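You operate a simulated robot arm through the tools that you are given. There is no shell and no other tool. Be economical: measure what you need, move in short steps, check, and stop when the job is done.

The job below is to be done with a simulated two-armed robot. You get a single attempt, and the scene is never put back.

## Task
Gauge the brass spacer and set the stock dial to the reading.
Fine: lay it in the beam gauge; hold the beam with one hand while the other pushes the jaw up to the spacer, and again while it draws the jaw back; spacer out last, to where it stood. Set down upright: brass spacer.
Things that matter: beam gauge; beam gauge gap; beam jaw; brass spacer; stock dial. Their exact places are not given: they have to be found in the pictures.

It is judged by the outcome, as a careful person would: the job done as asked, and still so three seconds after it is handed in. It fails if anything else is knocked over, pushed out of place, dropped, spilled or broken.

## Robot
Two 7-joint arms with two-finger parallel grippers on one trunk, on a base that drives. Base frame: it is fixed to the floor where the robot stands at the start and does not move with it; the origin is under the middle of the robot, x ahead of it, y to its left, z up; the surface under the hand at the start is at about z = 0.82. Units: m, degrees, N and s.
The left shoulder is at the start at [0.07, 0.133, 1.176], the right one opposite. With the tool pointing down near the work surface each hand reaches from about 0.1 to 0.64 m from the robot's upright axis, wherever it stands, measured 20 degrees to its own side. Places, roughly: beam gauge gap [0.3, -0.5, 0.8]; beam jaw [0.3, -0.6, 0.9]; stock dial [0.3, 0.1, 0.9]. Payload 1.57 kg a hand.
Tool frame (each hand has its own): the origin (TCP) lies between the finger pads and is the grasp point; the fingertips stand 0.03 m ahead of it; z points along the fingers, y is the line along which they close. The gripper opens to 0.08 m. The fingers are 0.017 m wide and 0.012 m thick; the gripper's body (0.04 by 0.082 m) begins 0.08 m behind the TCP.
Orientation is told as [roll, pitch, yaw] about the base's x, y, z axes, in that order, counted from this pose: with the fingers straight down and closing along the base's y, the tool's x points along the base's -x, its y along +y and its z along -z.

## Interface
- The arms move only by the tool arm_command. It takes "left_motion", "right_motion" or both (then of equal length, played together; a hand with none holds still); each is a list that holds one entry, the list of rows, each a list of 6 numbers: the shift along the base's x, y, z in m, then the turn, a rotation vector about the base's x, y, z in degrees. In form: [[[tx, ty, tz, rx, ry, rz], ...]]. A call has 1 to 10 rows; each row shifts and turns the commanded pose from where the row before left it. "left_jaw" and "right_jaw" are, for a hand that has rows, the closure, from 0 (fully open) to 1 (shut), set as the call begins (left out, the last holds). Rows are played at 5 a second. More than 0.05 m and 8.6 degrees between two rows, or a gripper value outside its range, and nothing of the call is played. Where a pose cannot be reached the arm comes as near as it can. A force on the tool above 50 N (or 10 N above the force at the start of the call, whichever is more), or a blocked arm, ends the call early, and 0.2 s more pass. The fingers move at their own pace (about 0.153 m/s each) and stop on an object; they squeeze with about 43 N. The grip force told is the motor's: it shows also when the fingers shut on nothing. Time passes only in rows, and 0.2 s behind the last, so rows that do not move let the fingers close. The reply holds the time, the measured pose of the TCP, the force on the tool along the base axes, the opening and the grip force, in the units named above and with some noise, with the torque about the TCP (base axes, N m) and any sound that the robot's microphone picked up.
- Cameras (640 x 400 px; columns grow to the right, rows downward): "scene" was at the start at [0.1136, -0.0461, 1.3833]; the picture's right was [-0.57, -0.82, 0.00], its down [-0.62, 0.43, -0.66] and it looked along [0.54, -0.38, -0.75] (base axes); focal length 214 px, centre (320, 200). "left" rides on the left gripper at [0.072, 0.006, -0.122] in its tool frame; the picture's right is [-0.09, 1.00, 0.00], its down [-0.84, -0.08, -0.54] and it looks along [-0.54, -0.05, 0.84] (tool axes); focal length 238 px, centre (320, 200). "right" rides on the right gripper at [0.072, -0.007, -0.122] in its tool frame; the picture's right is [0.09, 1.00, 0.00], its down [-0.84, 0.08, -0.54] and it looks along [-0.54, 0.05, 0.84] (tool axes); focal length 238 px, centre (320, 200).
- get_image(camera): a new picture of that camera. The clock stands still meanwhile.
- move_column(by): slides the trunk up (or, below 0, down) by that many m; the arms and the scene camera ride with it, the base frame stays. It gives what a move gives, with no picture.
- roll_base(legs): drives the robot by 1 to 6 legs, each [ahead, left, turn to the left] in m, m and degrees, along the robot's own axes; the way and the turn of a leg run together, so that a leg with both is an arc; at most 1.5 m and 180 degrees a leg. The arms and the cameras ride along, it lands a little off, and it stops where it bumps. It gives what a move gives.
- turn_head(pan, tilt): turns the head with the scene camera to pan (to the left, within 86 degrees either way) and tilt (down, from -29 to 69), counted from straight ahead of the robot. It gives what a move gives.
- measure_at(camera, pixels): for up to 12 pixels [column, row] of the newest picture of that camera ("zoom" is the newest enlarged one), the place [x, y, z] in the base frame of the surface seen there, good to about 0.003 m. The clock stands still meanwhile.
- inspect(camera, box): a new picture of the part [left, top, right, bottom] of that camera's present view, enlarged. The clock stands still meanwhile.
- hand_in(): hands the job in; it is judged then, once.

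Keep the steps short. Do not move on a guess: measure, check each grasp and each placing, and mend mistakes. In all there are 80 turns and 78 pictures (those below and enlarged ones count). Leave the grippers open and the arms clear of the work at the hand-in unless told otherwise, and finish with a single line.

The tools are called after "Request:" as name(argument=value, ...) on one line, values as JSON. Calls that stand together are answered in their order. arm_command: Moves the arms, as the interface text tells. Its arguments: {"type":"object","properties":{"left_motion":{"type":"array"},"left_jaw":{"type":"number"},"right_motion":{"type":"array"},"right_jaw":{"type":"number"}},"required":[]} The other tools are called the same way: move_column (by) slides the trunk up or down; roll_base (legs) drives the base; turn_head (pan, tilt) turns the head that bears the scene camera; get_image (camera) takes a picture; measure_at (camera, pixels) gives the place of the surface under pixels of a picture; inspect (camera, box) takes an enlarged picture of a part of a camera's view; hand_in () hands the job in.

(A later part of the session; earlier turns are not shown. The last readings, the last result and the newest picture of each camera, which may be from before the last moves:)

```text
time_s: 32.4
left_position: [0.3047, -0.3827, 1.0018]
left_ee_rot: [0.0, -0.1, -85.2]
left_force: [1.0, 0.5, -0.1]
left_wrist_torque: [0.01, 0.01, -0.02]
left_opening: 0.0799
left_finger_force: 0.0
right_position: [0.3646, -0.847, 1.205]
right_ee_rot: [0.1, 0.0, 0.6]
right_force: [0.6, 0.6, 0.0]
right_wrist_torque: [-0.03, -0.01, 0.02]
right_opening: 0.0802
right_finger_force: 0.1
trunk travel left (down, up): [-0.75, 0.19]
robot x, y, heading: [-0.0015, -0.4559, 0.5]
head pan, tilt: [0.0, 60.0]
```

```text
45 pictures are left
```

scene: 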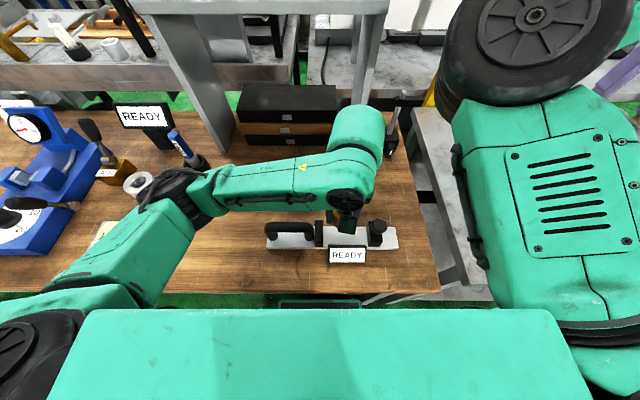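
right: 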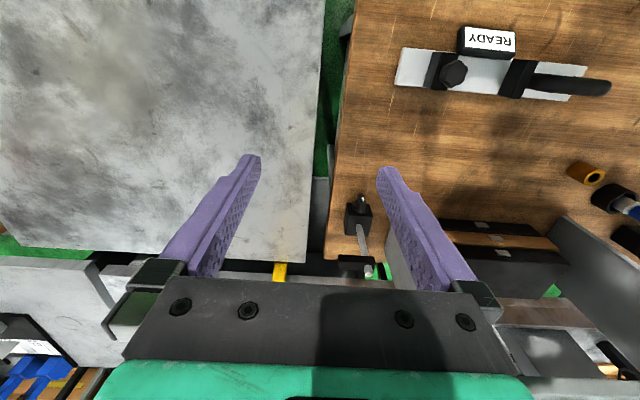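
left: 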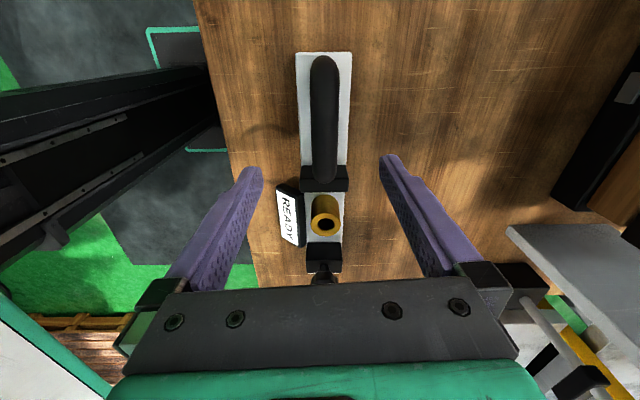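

The turn to −85° is reachable, and the bar is below at (324,110). I'll lower onto it (bar axis x ≈ 0.3065, z ≈ 0.90).

Request:
arm_command(left_motion=[[[0.002, 0, -0.03, 0, 0, -5], [0, 0, -0.03, 0, 0, 0], [0, 0, -0.025, 0, 0, 0], [0, 0, -0.02, 0, 0, 0], [0, 0, 0, 0, 0, 0]]])

Request:
get_image(camera="left")

```text
time_s: 33.6
left_position: [0.3083, -0.3818, 0.8977]
left_ee_rot: [0.1, 0.1, -90.0]
left_force: [-0.2, -0.1, -0.2]
left_wrist_torque: [0.05, -0.02, -0.01]
left_opening: 0.0802
left_finger_force: 0.1
right_position: [0.3641, -0.8481, 1.2045]
right_ee_rot: [-0.1, 0.0, 0.4]
right_force: [0.1, -1.6, 0.3]
right_wrist_torque: [0.0, 0.01, 0.02]
right_opening: 0.0798
right_finger_force: 0.2
trunk travel left (down, up): [-0.75, 0.19]
robot x, y, heading: [-0.0033, -0.4548, 0.7]
head pan, tilt: [0.0, 60.0]
```

```text
44 pictures are left
```

left: 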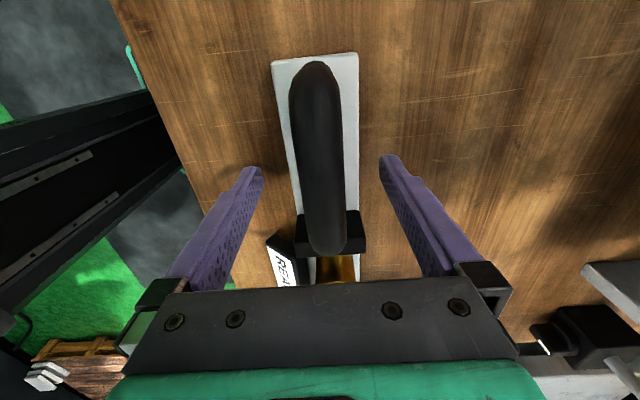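

The bar is centred to within about 2 mm (col 323 at row 191). I'll nudge and close on it.

Request:
arm_command(left_motion=[[[0.0015, 0, 0, 0, 0, 0], [0, 0, 0, 0, 0, 0], [0, 0, 0, 0, 0, 0], [0, 0, 0, 0, 0, 0]]], left_jaw=1)

Request:
get_image(camera="scene")

Request:
get_image(camera="right")

```text
time_s: 34.6
left_position: [0.3086, -0.3822, 0.8972]
left_ee_rot: [0.0, -0.1, -90.0]
left_force: [-0.6, 1.0, 1.3]
left_wrist_torque: [0.15, -0.01, 0.11]
left_opening: 0.0256
left_finger_force: 36.8
right_position: [0.3633, -0.8475, 1.2042]
right_ee_rot: [0.1, 0.0, 0.6]
right_force: [-0.3, 0.9, -0.6]
right_wrist_torque: [0.01, 0.03, 0.0]
right_opening: 0.0801
right_finger_force: 0.2
trunk travel left (down, up): [-0.75, 0.19]
robot x, y, heading: [-0.002, -0.4528, 0.4]
head pan, tilt: [0.0, 60.0]
```

```text
43 pictures are left
```

scene: 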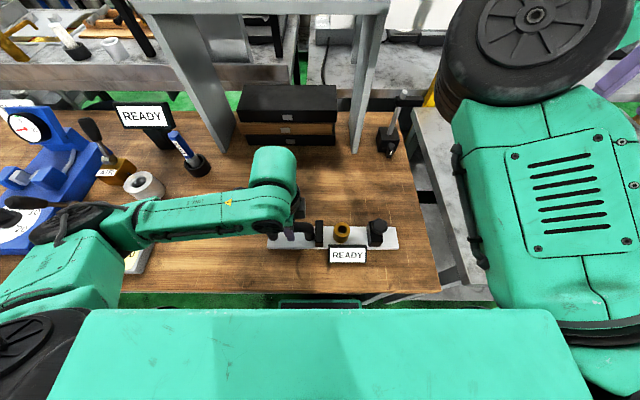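

```text
42 pictures are left
```

right: 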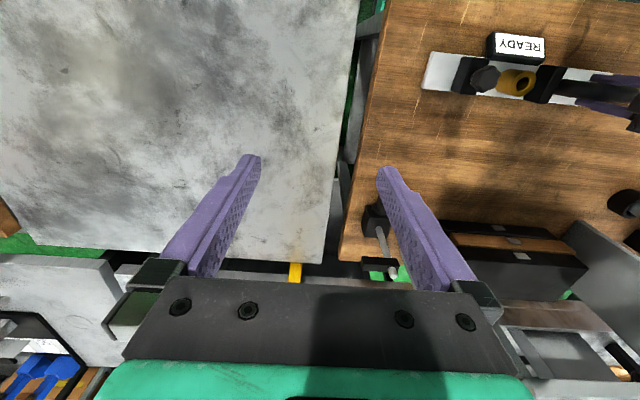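

The handle is held (opening 0.0256). I'll bring the right hand above the jaw's knob, turning +85°.

Request:
arm_command(right_motion=[[[-0.006, 0.0255, -0.018, 0, 0, 8.5], [-0.006, 0.0255, -0.018, 0, 0, 8.5], [-0.006, 0.0255, -0.018, 0, 0, 8.5], [-0.006, 0.0255, -0.018, 0, 0, 8.5], [-0.006, 0.0255, -0.018, 0, 0, 8.5], [-0.006, 0.0255, -0.018, 0, 0, 8.5], [-0.006, 0.0255, -0.018, 0, 0, 8.5], [-0.006, 0.0255, -0.018, 0, 0, 8.5], [-0.006, 0.0255, -0.018, 0, 0, 8.5], [-0.006, 0.0255, -0.018, 0, 0, 8.5]]])

Request:
get_image(camera="right")

```text
time_s: 36.8
left_position: [0.3101, -0.3819, 0.898]
left_ee_rot: [0.0, 0.0, -90.1]
left_force: [-0.4, 0.1, 0.7]
left_wrist_torque: [-0.22, -0.06, 0.03]
left_opening: 0.0257
left_finger_force: 37.5
right_position: [0.3425, -0.8423, 1.0376]
right_ee_rot: [-0.1, 0.0, 85.5]
right_force: [0.0, 0.4, 0.0]
right_wrist_torque: [-0.01, -0.01, 0.01]
right_opening: 0.0803
right_finger_force: 0.1
right hand out of reach, approached as far as the arm can: row 1, 2, 3, 4, 5, 6, 7, 8, 9, 10
trunk travel left (down, up): [-0.75, 0.19]
robot x, y, heading: [-0.0044, -0.454, 0.5]
head pan, tilt: [0.0, 60.0]
```

```text
41 pictures are left
```

right: 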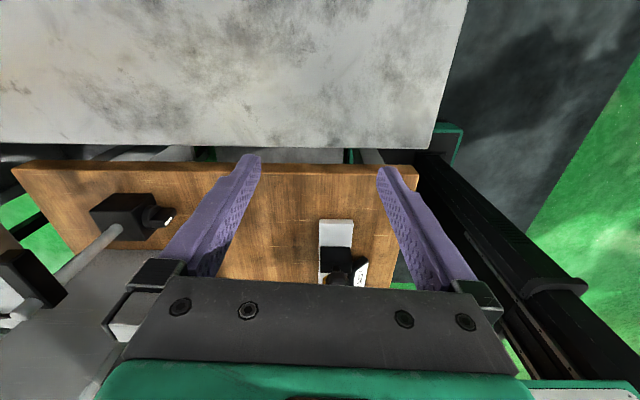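

The right hand turned but did not advance in y, so this turn direction seems wrong for it. I'll turn back and see whether it moves in y at yaw 0.

Request:
arm_command(right_motion=[[[0, 0, 0, 0, 0, -8.5], [0, 0, 0, 0, 0, -8.5], [0, 0, 0, 0, 0, -8.5], [0, 0, 0, 0, 0, -8.5], [0, 0, 0, 0, 0, -8.5], [0, 0, 0, 0, 0, -8.5], [0, 0, 0, 0, 0, -8.5], [0, 0, 0, 0, 0, -8.5], [0, 0, 0, 0, 0, -8.5], [0, 0, 0, 0, 0, -8.5]]])

Request:
arm_command(right_motion=[[[0, 0.03, 0, 0, 0, 0], [0, 0.03, 0, 0, 0, 0], [0, 0.03, 0, 0, 0, 0]]])

```text
time_s: 39.0
left_position: [0.31, -0.3822, 0.8968]
left_ee_rot: [0.0, 0.0, -90.1]
left_force: [-0.1, -0.3, 2.2]
left_wrist_torque: [0.07, 0.01, -0.01]
left_opening: 0.0255
left_finger_force: 36.5
right_position: [0.3409, -0.8442, 1.0387]
right_ee_rot: [0.1, -0.1, 0.3]
right_force: [0.7, 0.0, 0.3]
right_wrist_torque: [0.0, 0.01, -0.01]
right_opening: 0.0798
right_finger_force: 0.1
trunk travel left (down, up): [-0.75, 0.19]
robot x, y, heading: [-0.0068, -0.4572, 0.7]
head pan, tilt: [0.0, 60.0]
```

```text
time_s: 39.8
left_position: [0.3084, -0.3829, 0.8981]
left_ee_rot: [-0.1, 0.0, -90.0]
left_force: [-0.3, 1.0, 2.5]
left_wrist_torque: [0.04, 0.0, 0.03]
left_opening: 0.0253
left_finger_force: 36.5
right_position: [0.3431, -0.8418, 1.0399]
right_ee_rot: [0.1, 0.0, 0.5]
right_force: [0.3, -0.1, -0.2]
right_wrist_torque: [0.0, -0.02, -0.01]
right_opening: 0.08
right_finger_force: 0.1
right hand out of reach, approached as far as the arm can: row 1, 2, 3
trunk travel left (down, up): [-0.75, 0.19]
robot x, y, heading: [-0.002, -0.4569, 0.7]
head pan, tilt: [0.0, 60.0]
```

The right hand refuses +y even at yaw 0. I'll probe by raising and drawing it back a little, then moving +y.

Request:
arm_command(right_motion=[[[0, 0, 0.04, 0, 0, 0], [0, 0, 0.04, 0, 0, 0], [0.03, 0, 0.03, 0, 0, 0], [0.03, 0, 0, 0, 0, 0], [0, 0.03, 0, 0, 0, 0], [0, 0.03, 0, 0, 0, 0]]])

Request:
turn_head(pan=-55, tilt=40)

Request:
get_image(camera="scene")

```text
time_s: 41.2
left_position: [0.3106, -0.3818, 0.8969]
left_ee_rot: [0.0, 0.0, -89.8]
left_force: [0.9, 0.2, 2.1]
left_wrist_torque: [0.09, 0.01, -0.02]
left_opening: 0.0255
left_finger_force: 37.1
right_position: [0.4009, -0.8245, 1.1528]
right_ee_rot: [-0.1, 0.1, 0.5]
right_force: [0.8, 0.5, -0.1]
right_wrist_torque: [0.0, 0.02, -0.02]
right_opening: 0.0802
right_finger_force: 0.0
right hand out of reach, approached as far as the arm can: row 5, 6
trunk travel left (down, up): [-0.75, 0.19]
robot x, y, heading: [-0.0052, -0.454, 0.4]
head pan, tilt: [0.0, 60.0]
```

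```text
time_s: 42.4
left_position: [0.3104, -0.3822, 0.8975]
left_ee_rot: [0.0, 0.0, -90.1]
left_force: [0.8, -0.4, 2.2]
left_wrist_torque: [-0.13, 0.01, 0.03]
left_opening: 0.0256
left_finger_force: 36.9
right_position: [0.4001, -0.8248, 1.1527]
right_ee_rot: [0.1, 0.0, 0.6]
right_force: [-0.4, 0.1, -0.2]
right_wrist_torque: [0.03, 0.02, 0.02]
right_opening: 0.0802
right_finger_force: 0.0
trunk travel left (down, up): [-0.75, 0.19]
robot x, y, heading: [-0.0023, -0.4553, 0.6]
head pan, tilt: [-55.0, 40.0]
```

```text
40 pictures are left
```

scene: 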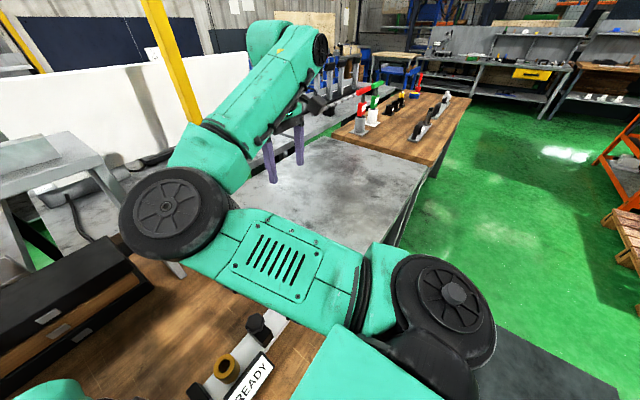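

The picture shows the right elbow folded inward, which limits its reach to the left. I'll wind the wrist further in +yaw: once the wrist reaches its limit, the arm must swing the elbow outward. I'm doing this high and clear of everything.

Request:
arm_command(right_motion=[[[0, 0, 0, 0, 0, 8.5], [0, 0, 0, 0, 0, 8.5], [0, 0, 0, 0, 0, 8.5], [0, 0, 0, 0, 0, 8.5], [0, 0, 0, 0, 0, 8.5], [0, 0, 0, 0, 0, 8.5], [0, 0, 0, 0, 0, 8.5], [0, 0, 0, 0, 0, 8.5], [0, 0, 0, 0, 0, 8.5], [0, 0, 0, 0, 0, 8.5]]])

Request:
arm_command(right_motion=[[[0, 0, 0, 0, 0, 8.5], [0, 0, 0, 0, 0, 8.5], [0, 0, 0, 0, 0, 8.5], [0, 0, 0, 0, 0, 8.5], [0, 0, 0, 0, 0, 8.5], [0, 0, 0, 0, 0, 8.5], [0, 0, 0, 0, 0, 8.5], [0, 0, 0, 0, 0, 8.5], [0, 0, 0, 0, 0, 8.5], [0, 0, 0, 0, 0, 8.5]]])

Request:
get_image(camera="scene")

```text
time_s: 44.6
left_position: [0.3099, -0.3837, 0.8967]
left_ee_rot: [0.0, 0.0, -90.0]
left_force: [1.5, 0.0, 3.2]
left_wrist_torque: [-0.02, 0.0, 0.04]
left_opening: 0.0258
left_finger_force: 36.6
right_position: [0.4003, -0.8238, 1.1481]
right_ee_rot: [0.1, 0.0, 85.6]
right_force: [0.5, 0.2, 0.4]
right_wrist_torque: [-0.01, -0.01, 0.01]
right_opening: 0.0801
right_finger_force: 0.1
trunk travel left (down, up): [-0.75, 0.19]
robot x, y, heading: [-0.0066, -0.4583, 0.5]
head pan, tilt: [-55.0, 40.0]
```

```text
time_s: 46.8
left_position: [0.3096, -0.3814, 0.8974]
left_ee_rot: [0.0, 0.0, -90.0]
left_force: [0.3, -0.3, 3.9]
left_wrist_torque: [0.03, 0.01, 0.07]
left_opening: 0.0259
left_finger_force: 37.3
right_position: [0.402, -0.8237, 1.1474]
right_ee_rot: [0.1, 0.0, 170.7]
right_force: [-0.7, 0.7, -0.5]
right_wrist_torque: [0.0, 0.04, -0.02]
right_opening: 0.0802
right_finger_force: 0.1
trunk travel left (down, up): [-0.75, 0.19]
robot x, y, heading: [-0.007, -0.4555, 0.6]
head pan, tilt: [-55.0, 40.0]
```

```text
39 pictures are left
```

scene: 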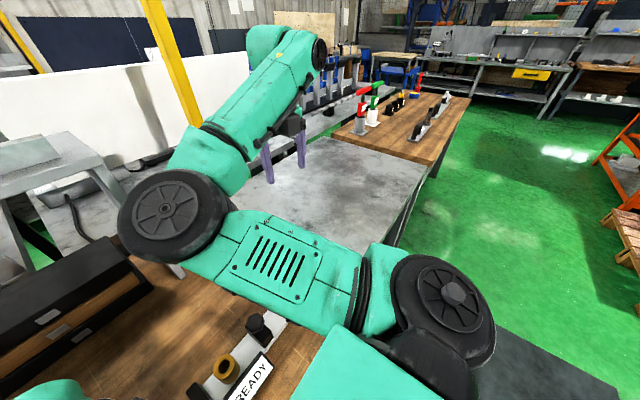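

No change yet: the wrist has large travel. One more stretch in the same direction.

Request:
arm_command(right_motion=[[[0, 0, 0, 0, 0, 8.5], [0, 0, 0, 0, 0, 8.5], [0, 0, 0, 0, 0, 8.5], [0, 0, 0, 0, 0, 8.5], [0, 0, 0, 0, 0, 8.5], [0, 0, 0, 0, 0, 8.5], [0, 0, 0, 0, 0, 8.5], [0, 0, 0, 0, 0, 8.5], [0, 0, 0, 0, 0, 8.5], [0, 0, 0, 0, 0, 8.5]]])

Request:
get_image(camera="scene")

```text
time_s: 49.0
left_position: [0.3082, -0.382, 0.8982]
left_ee_rot: [-0.1, 0.0, -90.1]
left_force: [1.7, -0.5, 4.1]
left_wrist_torque: [0.01, -0.03, 0.04]
left_opening: 0.0257
left_finger_force: 37.0
right_position: [0.4008, -0.8244, 1.1481]
right_ee_rot: [0.0, 0.0, -104.5]
right_force: [-0.5, 0.3, 0.0]
right_wrist_torque: [0.0, 0.02, 0.0]
right_opening: 0.0801
right_finger_force: 0.0
trunk travel left (down, up): [-0.75, 0.19]
robot x, y, heading: [-0.006, -0.4549, 0.4]
head pan, tilt: [-55.0, 40.0]
```

```text
38 pictures are left
```

scene: 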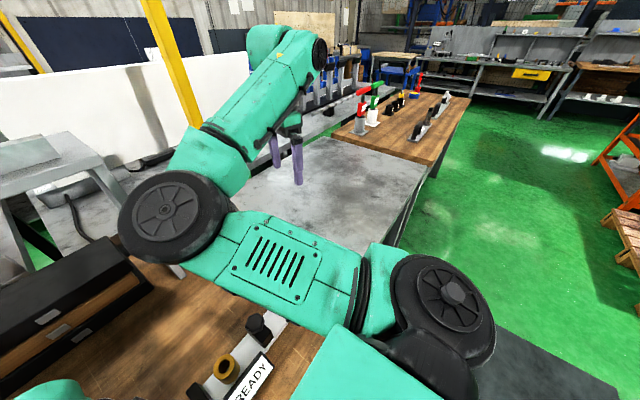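

The wrist turns almost without limit. Instead I'll tilt the right tool so its fingers point to the left (+y); the forearm must then come from the right, which should push the elbow outward.

Request:
arm_command(right_motion=[[[0, 0, 0.01, 8.5, 0, 0], [0, 0, 0.01, 8.5, 0, 0], [0, 0, 0.01, 8.5, 0, 0], [0, 0, 0.01, 8.5, 0, 0], [0, 0, 0.01, 8.5, 0, 0], [0, 0, 0, 8.5, 0, 0], [0, 0, 0, 8.5, 0, 0], [0, 0, 0, 8.5, 0, 0], [0, 0, 0, 8.5, 0, 0], [0, 0, 0, 8.5, 0, 0]]])

Request:
get_image(camera="scene")

```text
time_s: 51.2
left_position: [0.3104, -0.383, 0.8972]
left_ee_rot: [0.1, 0.1, -90.1]
left_force: [0.1, -0.7, 4.2]
left_wrist_torque: [0.26, -0.09, 0.11]
left_opening: 0.0258
left_finger_force: 37.2
right_position: [0.3766, -0.7962, 1.1881]
right_ee_rot: [-70.9, 74.6, -161.9]
right_force: [0.0, 0.6, -0.1]
right_wrist_torque: [0.0, 0.03, -0.04]
right_opening: 0.0801
right_finger_force: 0.0
right hand out of reach, approached as far as the arm can: row 8, 9, 10
trunk travel left (down, up): [-0.75, 0.19]
robot x, y, heading: [-0.0074, -0.4527, 0.3]
head pan, tilt: [-55.0, 40.0]
```

```text
37 pictures are left
```

scene: 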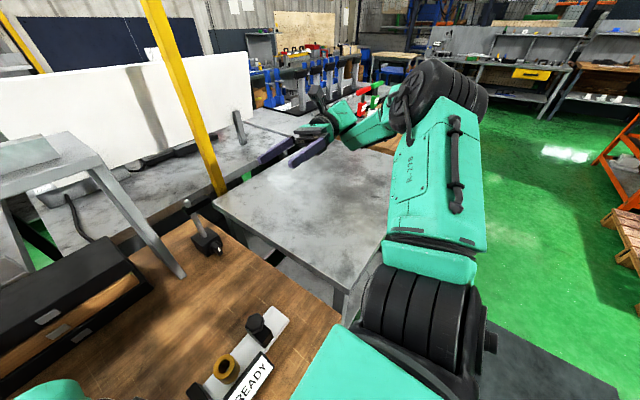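

It worked: the elbow is now outside. I'll advance +y first, then bring the fingers back to pointing down.

Request:
arm_command(right_motion=[[[-0.01, 0.04, 0, 0, 0, 0], [-0.01, 0.04, 0, 0, 0, 0], [-0.01, 0.03, 0, -8.5, 0, 0], [-0.01, 0.03, 0, -8.5, 0, 0], [-0.01, 0.03, 0, -8.5, 0, 0], [0, 0.02, 0, -8.5, 0, 0], [0, 0.01, 0, -8.5, 0, 0], [0, 0, 0, -8.5, 0, 0], [0, 0, 0, -8.5, 0, 0], [0, 0, 0, -8.5, 0, 0]]])

Request:
get_image(camera="scene")

```text
time_s: 53.4
left_position: [0.3094, -0.382, 0.8978]
left_ee_rot: [0.0, 0.0, -90.0]
left_force: [1.0, -0.6, 3.0]
left_wrist_torque: [-0.86, 0.11, 0.01]
left_opening: 0.0254
left_finger_force: 37.3
right_position: [0.39, -0.6442, 1.1721]
right_ee_rot: [-4.5, 16.4, -105.2]
right_force: [-0.2, -0.8, 0.2]
right_wrist_torque: [-0.01, 0.0, -0.02]
right_opening: 0.08
right_finger_force: 0.0
right hand out of reach, approached as far as the arm can: row 6, 7, 8, 9, 10
trunk travel left (down, up): [-0.75, 0.19]
robot x, y, heading: [-0.0024, -0.4537, 0.5]
head pan, tilt: [-55.0, 40.0]
```

```text
36 pictures are left
```

scene: 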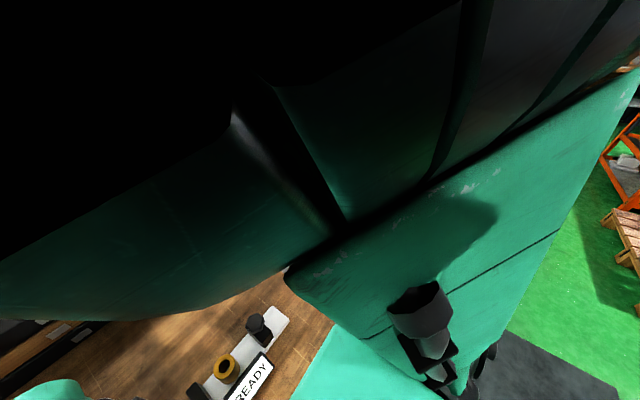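

The elbow is now up and clear. I'll lower the hand, which should bring it into easy reach, and see.

Request:
arm_command(right_motion=[[[0, 0, -0.03, 0, 0, 0], [0, 0, -0.03, 0, 0, 0], [0, 0, -0.03, 0, 0, 0], [0, 0, 0, 0, 0, 0]]])

Request:
get_image(camera="right")

```text
time_s: 54.4
left_position: [0.3096, -0.3821, 0.8966]
left_ee_rot: [0.0, 0.0, -90.0]
left_force: [0.0, -0.3, 3.4]
left_wrist_torque: [-0.57, 0.07, 0.0]
left_opening: 0.0256
left_finger_force: 36.6
right_position: [0.3895, -0.6489, 1.0856]
right_ee_rot: [-4.5, 16.6, -105.2]
right_force: [-0.4, -0.6, -0.1]
right_wrist_torque: [-0.01, -0.02, 0.06]
right_opening: 0.0799
right_finger_force: 0.1
right hand out of reach, approached as far as the arm can: row 3
trunk travel left (down, up): [-0.75, 0.19]
robot x, y, heading: [-0.0071, -0.4565, 0.5]
head pan, tilt: [-55.0, 40.0]
```

```text
35 pictures are left
```

right: 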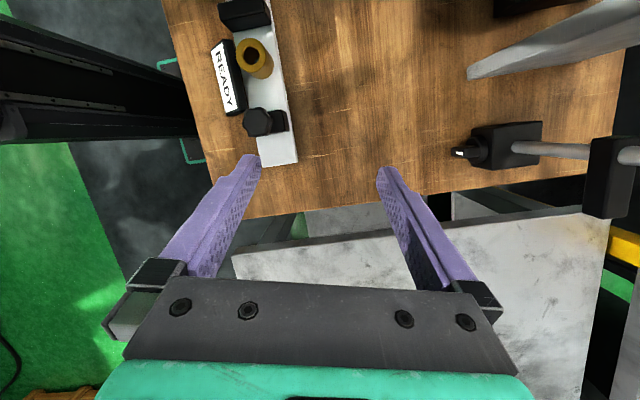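

The commanded pose follows the measured one. Tilt left to undo is about −16.6° about x. I'll do that while lowering a bit and watch whether it is reachable.

Request:
arm_command(right_motion=[[[-0.01, 0.0, -0.01, -4, 0, 0], [-0.01, 0.0, -0.01, -4, 0, 0], [-0.01, 0.0, -0.01, -4, 0, 0], [-0.01, 0.0, -0.01, -4.5, 0, 0], [0, 0, 0, 0, 0, 0]]])

Request:
get_image(camera="right")

```text
time_s: 55.6
left_position: [0.3101, -0.3825, 0.8975]
left_ee_rot: [0.0, 0.0, -90.0]
left_force: [0.3, -0.4, 2.4]
left_wrist_torque: [0.01, -0.05, 0.03]
left_opening: 0.0255
left_finger_force: 37.1
right_position: [0.3594, -0.7095, 1.0561]
right_ee_rot: [-0.1, 0.5, -104.4]
right_force: [-0.6, -0.6, -0.3]
right_wrist_torque: [0.0, 0.01, 0.0]
right_opening: 0.0799
right_finger_force: 0.1
right hand out of reach, approached as far as the arm can: row 1, 2, 3, 4
trunk travel left (down, up): [-0.75, 0.19]
robot x, y, heading: [-0.0065, -0.4554, 0.7]
head pan, tilt: [-55.0, 40.0]
```

```text
34 pictures are left
```

right: 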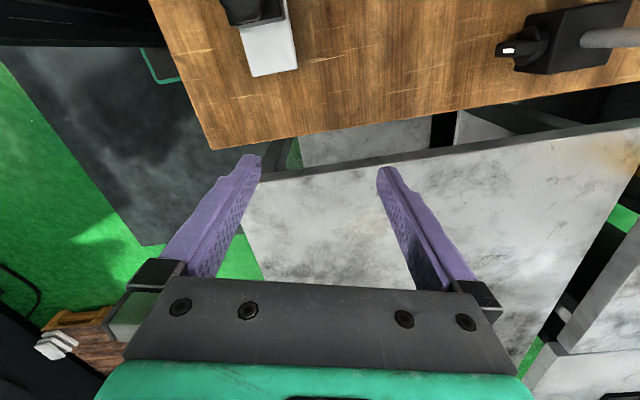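

Now it points straight down but y is only −0.71. I'll look at the arm's shape.

Request:
turn_head(pan=-40, tilt=25)

Request:
get_image(camera="scene")

```text
time_s: 56.4
left_position: [0.3102, -0.3824, 0.8981]
left_ee_rot: [-0.1, 0.0, -90.1]
left_force: [-0.3, -0.2, 2.7]
left_wrist_torque: [0.22, 0.01, 0.04]
left_opening: 0.0254
left_finger_force: 36.6
right_position: [0.3597, -0.7096, 1.0549]
right_ee_rot: [-0.1, 0.6, -104.5]
right_force: [-0.5, 0.0, 1.1]
right_wrist_torque: [-0.01, 0.0, -0.03]
right_opening: 0.0801
right_finger_force: 0.2
trunk travel left (down, up): [-0.75, 0.19]
robot x, y, heading: [-0.0031, -0.4532, 0.3]
head pan, tilt: [-40.0, 25.0]
```

```text
33 pictures are left
```

scene: 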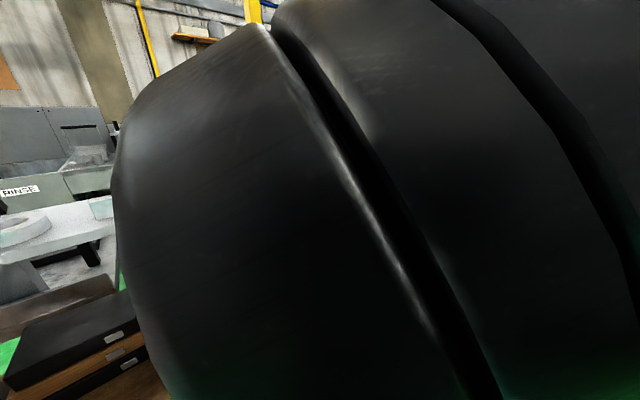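

The elbow is now up high. The reach is specified near the work surface, so I'll lower 10 cm here (free of objects) and then try +y again.

Request:
arm_command(right_motion=[[[0, 0, -0.04, 0, 0, 0], [0, 0, -0.04, 0, 0, 0], [0, 0, -0.03, 0, 0, 0], [0, 0.02, 0, 0, 0, 0], [0, 0.02, 0, 0, 0, 0]]])

Request:
get_image(camera="scene")

```text
time_s: 57.6
left_position: [0.3106, -0.3822, 0.8975]
left_ee_rot: [0.0, 0.0, -90.0]
left_force: [-0.6, -0.2, 2.3]
left_wrist_torque: [0.23, 0.04, 0.07]
left_opening: 0.0255
left_finger_force: 36.6
right_position: [0.3674, -0.7272, 0.9511]
right_ee_rot: [-0.1, 2.3, -105.7]
right_force: [0.2, -0.9, 0.3]
right_wrist_torque: [0.02, 0.01, 0.02]
right_opening: 0.08
right_finger_force: 0.0
right hand out of reach, approached as far as the arm can: row 1, 2, 3, 4, 5
trunk travel left (down, up): [-0.75, 0.19]
robot x, y, heading: [-0.0045, -0.4585, 0.6]
head pan, tilt: [-40.0, 25.0]
```

```text
32 pictures are left
```

scene: 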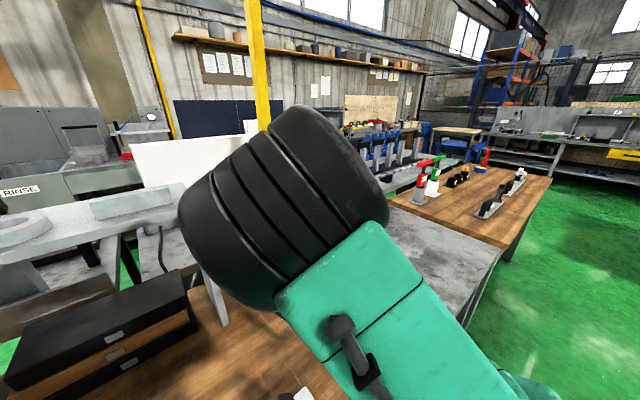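

The elbow still sits inward with the tool vertical. A tilted tool (fingers down-left at about 45°) works better here and can still grip the knob. I'll raise, tilt 68°, and fix yaw so the fingers close along x.

Request:
arm_command(right_motion=[[[0, 0, 0.03, 8, 0, 0], [0, 0, 0.03, 8, 0, 0], [0, 0, 0.02, 8.5, 0, 0], [0, 0, 0.02, 8.5, 0, 0], [0, 0, 0.01, 8.5, 0, 0], [0, 0, 0.01, 8.5, 0, 0], [0, 0, 0, 8.5, 0, 0], [0, 0, 0, 8.5, 0, 0], [0, 0, 0, 0, 0, 7.5], [0, 0, 0, 0, 0, 7.5]]])

Request:
get_image(camera="scene")

Request:
get_image(camera="right")

```text
time_s: 59.8
left_position: [0.3102, -0.3817, 0.8975]
left_ee_rot: [-0.1, -0.1, -90.1]
left_force: [1.0, 1.3, 0.5]
left_wrist_torque: [0.07, 0.31, -0.08]
left_opening: 0.0257
left_finger_force: 37.0
right_position: [0.3662, -0.7276, 1.0724]
right_ee_rot: [-31.2, 63.5, -109.0]
right_force: [-0.2, -0.5, -0.2]
right_wrist_torque: [-0.03, 0.03, 0.0]
right_opening: 0.0798
right_finger_force: 0.1
trunk travel left (down, up): [-0.75, 0.19]
robot x, y, heading: [-0.0061, -0.4558, 0.5]
head pan, tilt: [-40.0, 25.0]
```

```text
31 pictures are left
```

scene: 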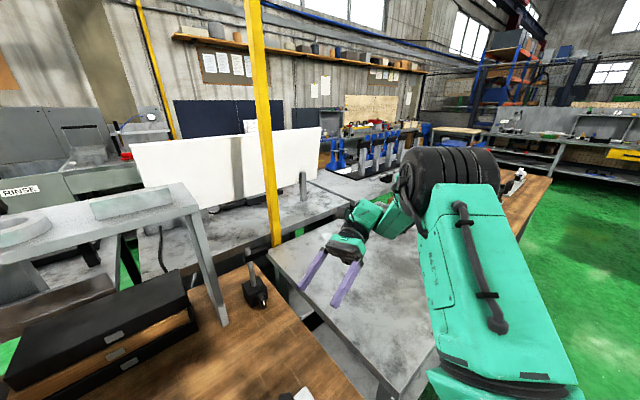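

```text
30 pictures are left
```

right: 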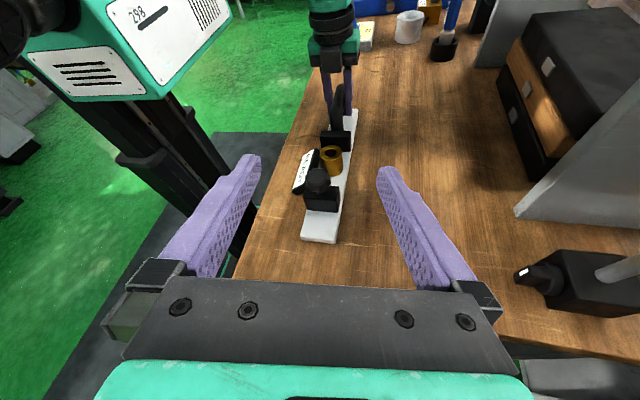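

The right elbow is out now and the right camera shows the knob (318,181), the spacer and the left hand holding the handle. I'll correct the orientation so the fingers point (0, 0.8, −0.6) and close along x, then measure the knob.

Request:
arm_command(right_motion=[[[0, 0, 0, -4.2, -4.8, -2.6], [0, 0, 0, -4.2, -4.8, -2.6], [0, 0, 0, -4.2, -4.8, -2.6], [-0.02, 0, -0.02, 0, 0, 0], [-0.03, 0, -0.02, 0, 0, 0], [0, 0, 0, 0, 0, 0]]])

Request:
inspect(camera="right", box=[220, 60, 420, 260])

```text
time_s: 61.2
left_position: [0.3084, -0.3818, 0.8972]
left_ee_rot: [0.0, 0.0, -90.0]
left_force: [-1.2, 0.3, -0.4]
left_wrist_torque: [-0.02, -0.01, 0.29]
left_opening: 0.0256
left_finger_force: 36.8
right_position: [0.3155, -0.7263, 1.031]
right_ee_rot: [0.1, 53.1, -90.2]
right_force: [0.1, -0.2, 0.0]
right_wrist_torque: [-0.01, 0.01, 0.0]
right_opening: 0.0801
right_finger_force: 0.1
trunk travel left (down, up): [-0.75, 0.19]
robot x, y, heading: [-0.0094, -0.4541, 0.6]
head pan, tilt: [-40.0, 25.0]
```

```text
2.00 times, centred on (320, 160) of right
```

zoom: 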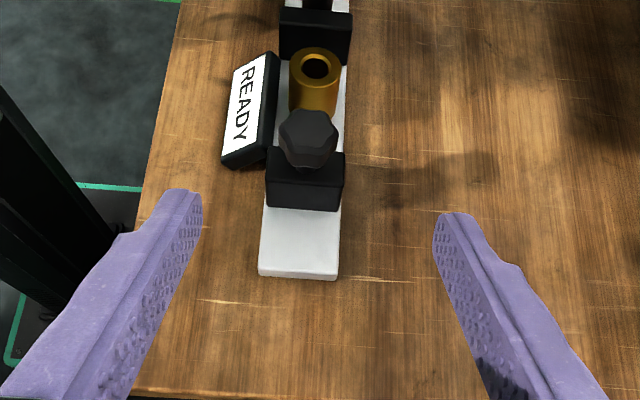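

The orientation is right. Now I'll measure the knob's extents.

Request:
measure_at(camera="zoom", pixels=[[308, 128], [282, 140], [336, 140], [308, 150], [308, 162], [305, 185], [280, 160], [340, 160], [308, 112], [300, 200]])

```text
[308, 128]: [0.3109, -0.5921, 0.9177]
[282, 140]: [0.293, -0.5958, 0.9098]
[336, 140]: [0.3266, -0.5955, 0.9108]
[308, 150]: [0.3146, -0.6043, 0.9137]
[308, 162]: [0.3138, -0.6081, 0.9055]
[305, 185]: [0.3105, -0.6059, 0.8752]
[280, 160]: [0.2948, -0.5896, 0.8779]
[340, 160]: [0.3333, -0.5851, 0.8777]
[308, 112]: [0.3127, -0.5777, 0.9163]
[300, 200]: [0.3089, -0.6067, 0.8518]
```

Knob centre ≈ (0.310, −0.590, 0.905), radius ≈ 17 mm; jaw block top 0.878. I'll go to a pre-grasp 7 cm back along the finger line and check.

Request:
arm_command(right_motion=[[[-0.002, 0.024, -0.026, 0, 0, 0], [-0.002, 0.024, -0.026, 0, 0, 0], [-0.001, 0.024, -0.026, 0, 0, 0], [0, 0, 0, 0, 0, 0]]])

Request:
get_image(camera="right")

```text
time_s: 62.2
left_position: [0.3106, -0.3819, 0.8978]
left_ee_rot: [-0.1, -0.1, -90.1]
left_force: [-0.7, 0.1, 0.4]
left_wrist_torque: [-0.01, 0.02, -0.06]
left_opening: 0.0255
left_finger_force: 36.9
right_position: [0.3134, -0.6563, 0.9514]
right_ee_rot: [0.1, 53.1, -90.0]
right_force: [0.2, 0.5, -0.3]
right_wrist_torque: [0.02, 0.01, 0.01]
right_opening: 0.08
right_finger_force: 0.0
trunk travel left (down, up): [-0.75, 0.19]
robot x, y, heading: [-0.004, -0.4557, 0.7]
head pan, tilt: [-40.0, 25.0]
```

```text
28 pictures are left
```

right: 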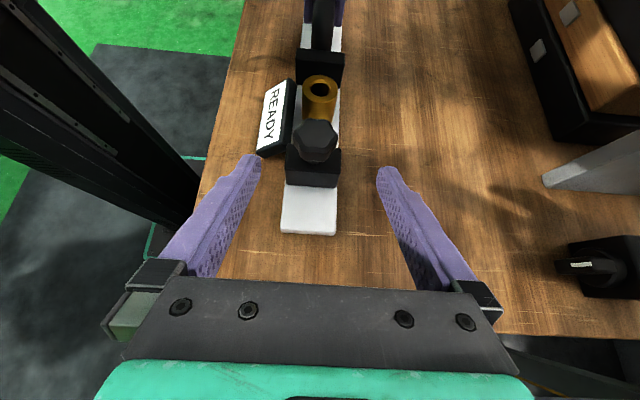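

It's aligned (knob at col 314, 3 mm to −x). I'm advancing along the finger line onto the knob.

Request:
arm_command(right_motion=[[[-0.003, 0.016, -0.012, 0, 0, 0], [0, 0.016, -0.012, 0, 0, 0], [0, 0.016, -0.012, 0, 0, 0], [0, 0.009, -0.005, 0, 0, 0], [0, 0, 0, 0, 0, 0]]])

Request:
get_image(camera="right")

```text
time_s: 63.4
left_position: [0.3092, -0.3827, 0.8973]
left_ee_rot: [0.0, -0.1, -89.9]
left_force: [-1.4, 0.7, 0.0]
left_wrist_torque: [0.04, 0.0, 0.08]
left_opening: 0.0258
left_finger_force: 36.7
right_position: [0.3029, -0.6011, 0.911]
right_ee_rot: [0.2, 53.0, -90.2]
right_force: [-0.9, 0.4, 0.5]
right_wrist_torque: [0.01, 0.02, -0.04]
right_opening: 0.0799
right_finger_force: 0.2
right hand out of reach, approached as far as the arm can: row 4
trunk travel left (down, up): [-0.75, 0.19]
robot x, y, heading: [-0.0095, -0.4522, 0.8]
head pan, tilt: [-40.0, 25.0]
```

```text
27 pictures are left
```

right: 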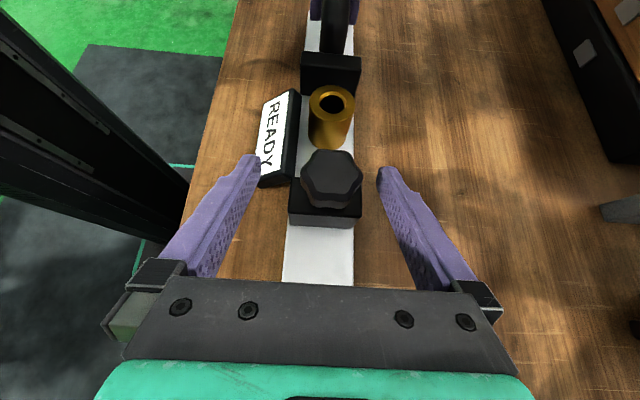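

The right arm is too folded here (out of reach at row 4). Driving the base back will unfold it. First I open and raise the left hand, and retreat the right one along its line.

Request:
arm_command(left_motion=[[[0, 0, 0, 0, 0, 0], [0, 0, 0, 0, 0, 0], [0, 0, 0.03, 0, 0, 0], [0, 0, 0.03, 0, 0, 0], [0, 0, 0.04, 0, 0, 0]]], right_motion=[[[0, -0.02, 0.015, 0, 0, 0], [0, -0.02, 0.015, 0, 0, 0], [0, -0.02, 0.015, 0, 0, 0], [0, -0.02, 0.03, 0, 0, 0], [0, -0.02, 0.03, 0, 0, 0]]], left_jaw=0, right_jaw=0)

Request:
roll_base(legs=[[-0.13, 0, -0.6]])

Request:
turn_head(pan=-15, tilt=48)

Request:
get_image(camera="scene")

```text
time_s: 64.6
left_position: [0.3089, -0.3816, 0.9988]
left_ee_rot: [0.0, 0.0, -89.9]
left_force: [0.7, -0.2, -0.6]
left_wrist_torque: [0.0, 0.0, 0.03]
left_opening: 0.08
left_finger_force: 0.0
right_position: [0.3044, -0.6986, 1.0164]
right_ee_rot: [0.2, 53.0, -90.0]
right_force: [-0.2, -0.3, 0.1]
right_wrist_torque: [-0.01, 0.03, -0.03]
right_opening: 0.0799
right_finger_force: 0.1
trunk travel left (down, up): [-0.75, 0.19]
robot x, y, heading: [-0.0047, -0.456, 0.6]
head pan, tilt: [-40.0, 25.0]
```

```text
time_s: 65.9
left_position: [0.178, -0.3833, 0.9972]
left_ee_rot: [0.0, 0.0, -90.4]
left_force: [0.2, 0.3, 0.2]
left_wrist_torque: [0.0, 0.01, 0.02]
left_opening: 0.0801
left_finger_force: 0.1
right_position: [0.1727, -0.7018, 1.014]
right_ee_rot: [-0.1, 53.1, -90.7]
right_force: [0.5, -1.1, 0.6]
right_wrist_torque: [0.0, 0.03, 0.04]
right_opening: 0.0802
right_finger_force: 0.0
trunk travel left (down, up): [-0.75, 0.19]
robot x, y, heading: [-0.1377, -0.4554, 0.1]
head pan, tilt: [-40.0, 25.0]
```

```text
time_s: 66.8
left_position: [0.1762, -0.3859, 0.9974]
left_ee_rot: [0.0, 0.1, -90.4]
left_force: [-0.1, 0.6, 0.4]
left_wrist_torque: [-0.01, 0.0, 0.0]
left_opening: 0.0799
left_finger_force: 0.0
right_position: [0.1707, -0.7025, 1.015]
right_ee_rot: [0.0, 53.1, -90.4]
right_force: [-0.3, -0.1, -0.2]
right_wrist_torque: [-0.02, 0.01, -0.02]
right_opening: 0.0803
right_finger_force: 0.0
trunk travel left (down, up): [-0.75, 0.19]
robot x, y, heading: [-0.1375, -0.4543, 0.1]
head pan, tilt: [-15.0, 48.0]
```

```text
26 pictures are left
```

scene: 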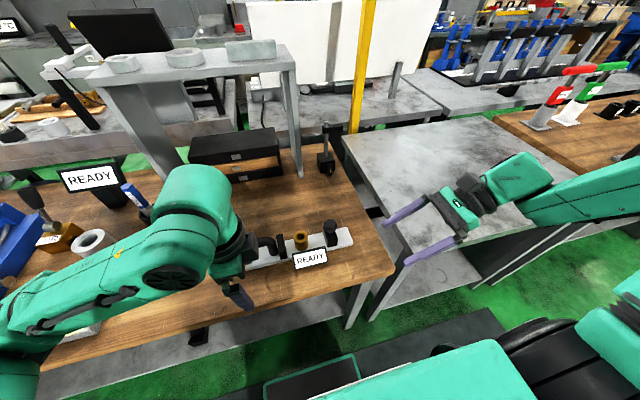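

Posture is good. I'll bring both hands forward 0.13 m, and test the right hand's reach at the jaw-closed place (y ≈ −0.53) while still high.

Request:
arm_command(left_motion=[[[0.033, 0, 0, 0, 0, 0], [0.033, 0, 0, 0, 0, 0], [0.033, 0, 0, 0, 0, 0], [0.033, 0.003, 0, 0, 0, 0], [0, 0, 0, 0, 0, 0], [0, 0, 0, 0, 0, 0], [0, 0, 0, 0, 0, 0], [0, 0, 0, 0, 0, 0]]], right_motion=[[[0.035, 0, 0, 0, 0, 0], [0.035, 0, 0, 0, 0, 0], [0.035, 0, 0, 0, 0, 0], [0.034, 0, 0, 0, 0, 0], [0, 0.045, -0.01, 0, 0, 0], [0, 0.045, -0.01, 0, 0, 0], [0, 0.045, -0.01, 0, 0, 0], [0, 0.035, 0, 0, 0, 0]]])

Request:
get_image(camera="right")

Request:
get_image(camera="left")

```text
time_s: 68.6
left_position: [0.3084, -0.3819, 0.9959]
left_ee_rot: [0.0, 0.0, -90.3]
left_force: [0.5, 0.2, 0.0]
left_wrist_torque: [0.0, -0.02, -0.01]
left_opening: 0.0801
left_finger_force: 0.1
right_position: [0.3221, -0.5558, 0.9826]
right_ee_rot: [-0.1, 53.1, -90.5]
right_force: [-0.1, -0.2, -0.4]
right_wrist_torque: [-0.01, -0.02, -0.02]
right_opening: 0.0797
right_finger_force: 0.0
right hand out of reach, approached as far as the arm can: row 8
trunk travel left (down, up): [-0.75, 0.19]
robot x, y, heading: [-0.1415, -0.4526, 0.3]
head pan, tilt: [-15.0, 48.0]
```

```text
25 pictures are left
```

right: 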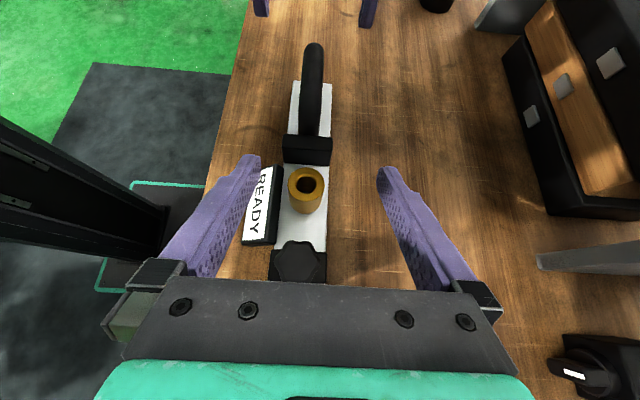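

```text
24 pictures are left
```

left: 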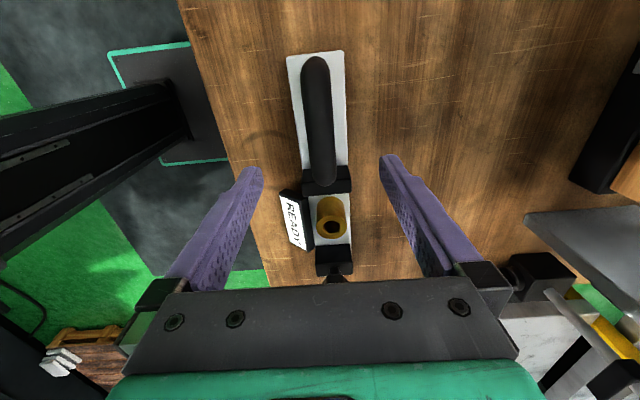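

The limit is now y ≈ −0.555; a few cm more are needed. Standing further back, the base may have room to the right, so I'll strafe 7 cm right (hands are above everything).

Request:
roll_base(legs=[[0, -0.07, 0]])

```text
time_s: 69.6
left_position: [0.3085, -0.4508, 0.9951]
left_ee_rot: [0.0, -0.1, -90.1]
left_force: [-0.3, -0.3, -0.4]
left_wrist_torque: [0.01, -0.03, -0.01]
left_opening: 0.0799
left_finger_force: 0.1
right_position: [0.3218, -0.6229, 0.9831]
right_ee_rot: [0.0, 53.0, -90.3]
right_force: [-0.8, -0.7, 0.1]
right_wrist_torque: [-0.05, 0.02, 0.0]
right_opening: 0.0797
right_finger_force: 0.1
trunk travel left (down, up): [-0.75, 0.19]
robot x, y, heading: [-0.142, -0.5259, 0.4]
head pan, tilt: [-15.0, 48.0]
```

I went the wrong way: the right hand's limit is relative to the robot, so the base must go left. I'm strafing left 0.12 m to y ≈ −0.41.

Request:
roll_base(legs=[[0, 0.12, 0]])

Request:
arm_command(left_motion=[[[0, -0.02, 0, 0, 0, 0], [0, -0.02, 0, 0, 0, 0], [0, -0.01, 0, 0, 0, 0], [0, 0, 0, 0, 0, 0]]], right_motion=[[[-0.012, -0.03, 0, 0, 0, 0], [0, -0.03, 0, 0, 0, 0], [0, -0.03, 0, 0, 0, 0], [0, -0.03, 0, 0, 0, 0]]])

Request:
get_image(camera="right")

Request:
get_image(camera="left")

```text
time_s: 70.8
left_position: [0.3093, -0.3328, 0.9963]
left_ee_rot: [0.0, 0.1, -90.3]
left_force: [-0.6, -0.4, -0.5]
left_wrist_torque: [0.01, 0.02, 0.0]
left_opening: 0.08
left_finger_force: 0.0
right_position: [0.3205, -0.5058, 0.982]
right_ee_rot: [0.0, 53.2, -90.3]
right_force: [0.0, -0.6, 0.5]
right_wrist_torque: [0.04, -0.02, -0.02]
right_opening: 0.0799
right_finger_force: 0.0
trunk travel left (down, up): [-0.75, 0.19]
robot x, y, heading: [-0.139, -0.4043, 0.2]
head pan, tilt: [-15.0, 48.0]
```

```text
time_s: 71.8
left_position: [0.308, -0.3817, 0.9958]
left_ee_rot: [0.1, 0.1, -90.3]
left_force: [0.1, -0.1, 1.0]
left_wrist_torque: [0.0, 0.01, 0.01]
left_opening: 0.0798
left_finger_force: 0.1
right_position: [0.3074, -0.6275, 0.981]
right_ee_rot: [-0.1, 53.4, -90.4]
right_force: [0.1, 0.0, -0.6]
right_wrist_torque: [0.01, -0.01, 0.02]
right_opening: 0.0798
right_finger_force: 0.0
trunk travel left (down, up): [-0.75, 0.19]
robot x, y, heading: [-0.1419, -0.4049, 0.2]
head pan, tilt: [-15.0, 48.0]
```

```text
23 pictures are left
```

right: 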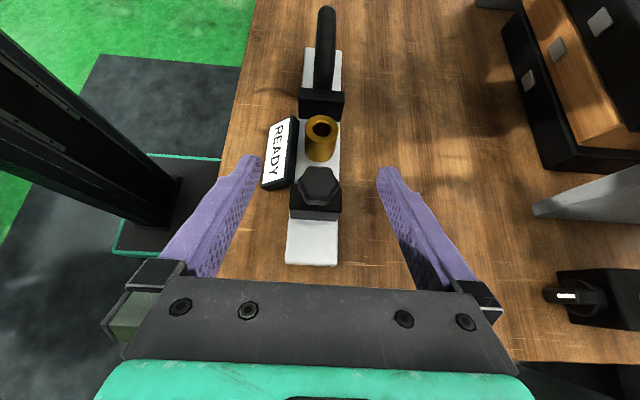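

```text
22 pictures are left
```

left: 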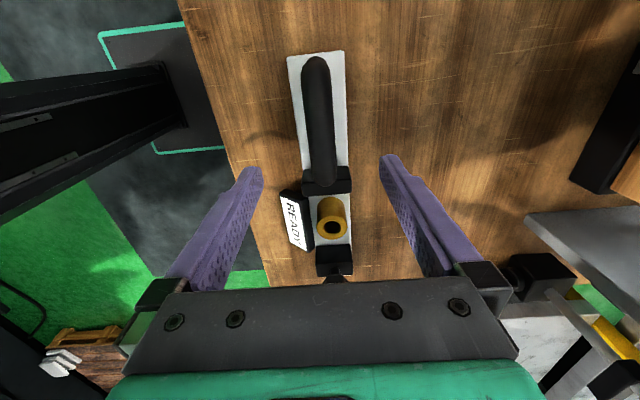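

Both are in place. I'll lower the left hand onto the bar and bring the right to the pre-grasp.

Request:
arm_command(left_motion=[[[0.0015, 0, -0.03, 0, 0, 0], [0, 0, -0.03, 0, 0, 0], [0, 0, -0.02, 0, 0, 0], [0, 0, -0.0185, 0, 0, 0], [0, 0, 0, 0, 0, 0]]], right_motion=[[[0.002, -0.014, -0.014, 0, 0, 0], [0, -0.012, -0.014, 0, 0, 0], [0, 0, 0, 0, 0, 0], [0, 0, 0, 0, 0, 0], [0, 0, 0, 0, 0, 0]]])

Request:
arm_command(left_motion=[[[0, 0, 0, 0, 0, 0], [0, 0, 0, 0, 0, 0], [0, 0, 0, 0, 0, 0]]], left_jaw=1)

Request:
arm_command(right_motion=[[[0, 0.016, -0.012, 0, 0, 0], [0, 0.016, -0.012, 0, 0, 0], [0, 0.016, -0.012, 0, 0, 0], [0, 0.008, -0.006, 0, 0, 0], [0, 0, 0, 0, 0, 0]]])

Request:
get_image(camera="right")

```text
time_s: 73.0
left_position: [0.3085, -0.3813, 0.8954]
left_ee_rot: [0.0, 0.0, -90.2]
left_force: [-0.1, 0.9, 0.9]
left_wrist_torque: [0.03, 0.0, -0.04]
left_opening: 0.0801
left_finger_force: 0.0
right_position: [0.3096, -0.6508, 0.9541]
right_ee_rot: [-0.1, 53.2, -90.4]
right_force: [0.1, -0.1, 0.3]
right_wrist_torque: [0.03, 0.04, 0.02]
right_opening: 0.0798
right_finger_force: 0.0
trunk travel left (down, up): [-0.75, 0.19]
robot x, y, heading: [-0.1346, -0.4058, 0.1]
head pan, tilt: [-15.0, 48.0]
```

```text
time_s: 73.8
left_position: [0.3074, -0.3801, 0.8954]
left_ee_rot: [0.0, 0.0, -90.1]
left_force: [-0.1, 1.2, 0.0]
left_wrist_torque: [0.06, -0.02, 0.44]
left_opening: 0.0256
left_finger_force: 37.3
right_position: [0.309, -0.6495, 0.9535]
right_ee_rot: [0.0, 53.0, -90.4]
right_force: [1.0, 0.6, -0.4]
right_wrist_torque: [-0.01, -0.01, -0.02]
right_opening: 0.0799
right_finger_force: 0.0
trunk travel left (down, up): [-0.75, 0.19]
robot x, y, heading: [-0.136, -0.4076, 0.3]
head pan, tilt: [-15.0, 48.0]
```

```text
time_s: 75.0
left_position: [0.3088, -0.3806, 0.8956]
left_ee_rot: [-0.1, -0.1, -90.3]
left_force: [-0.5, 1.8, -0.2]
left_wrist_torque: [0.19, -0.04, 0.33]
left_opening: 0.0256
left_finger_force: 36.9
right_position: [0.3106, -0.5946, 0.9121]
right_ee_rot: [0.0, 53.1, -90.4]
right_force: [0.2, -1.1, -0.6]
right_wrist_torque: [0.03, 0.01, -0.01]
right_opening: 0.0802
right_finger_force: 0.1
trunk travel left (down, up): [-0.75, 0.19]
robot x, y, heading: [-0.137, -0.4074, 0.0]
head pan, tilt: [-15.0, 48.0]
```

```text
21 pictures are left
```

right: 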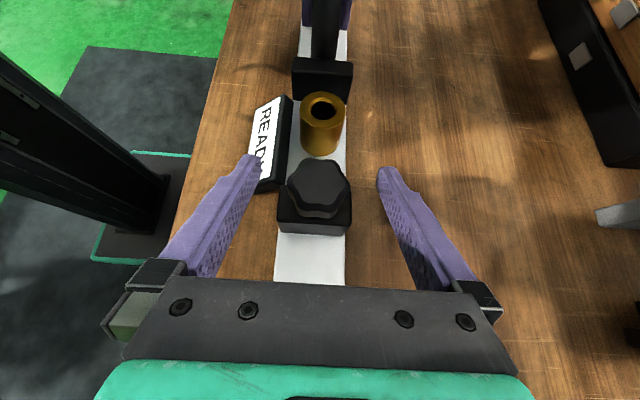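

The knob sits between the fingers (318,188). I'm closing the right hand on it.

Request:
arm_command(right_motion=[[[0, 0, 0, 0, 0, 0], [0, 0, 0, 0, 0, 0], [0, 0, 0, 0, 0, 0]]], right_jaw=1)

Request:
arm_command(right_motion=[[[0, 0.005, 0, 0, 0, 0], [0, 0.005, 0, 0, 0, 0], [0, 0.005, 0, 0, 0, 0], [0, 0.005, 0, 0, 0, 0], [0, 0, 0, 0, 0, 0]]])

Request:
get_image(camera="right")

```text
time_s: 75.8
left_position: [0.3089, -0.3813, 0.8953]
left_ee_rot: [0.0, 0.0, -90.2]
left_force: [6.5, -0.1, 0.0]
left_wrist_torque: [0.17, 0.08, 0.6]
left_opening: 0.0258
left_finger_force: 36.9
right_position: [0.3093, -0.5941, 0.9117]
right_ee_rot: [-0.1, 53.1, -90.4]
right_force: [-6.4, 1.0, 1.9]
right_wrist_torque: [0.02, -0.19, 0.23]
right_opening: 0.0348
right_finger_force: 41.8
trunk travel left (down, up): [-0.75, 0.19]
robot x, y, heading: [-0.1369, -0.4044, 0.3]
head pan, tilt: [-15.0, 48.0]
```

```text
time_s: 77.0
left_position: [0.3095, -0.3807, 0.8961]
left_ee_rot: [-0.1, 0.1, -90.2]
left_force: [4.1, 2.2, 0.1]
left_wrist_torque: [0.9, -0.11, 0.79]
left_opening: 0.0259
left_finger_force: 37.2
right_position: [0.3105, -0.5745, 0.9124]
right_ee_rot: [-0.2, 53.0, -90.5]
right_force: [-6.1, -0.9, -0.4]
right_wrist_torque: [-0.54, 0.11, 0.18]
right_opening: 0.0349
right_finger_force: 41.9
trunk travel left (down, up): [-0.75, 0.19]
robot x, y, heading: [-0.1386, -0.4043, 0.0]
head pan, tilt: [-15.0, 48.0]
```

```text
20 pictures are left
```

right: 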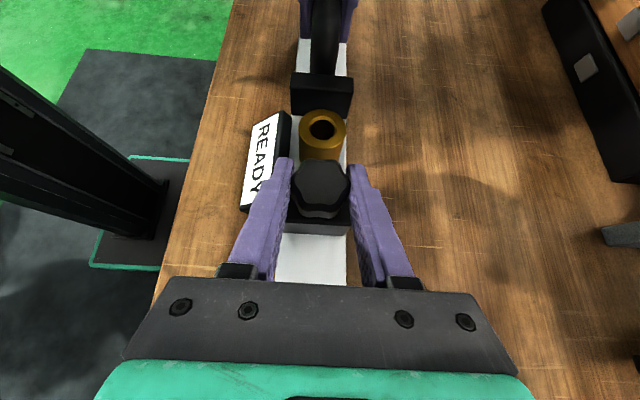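

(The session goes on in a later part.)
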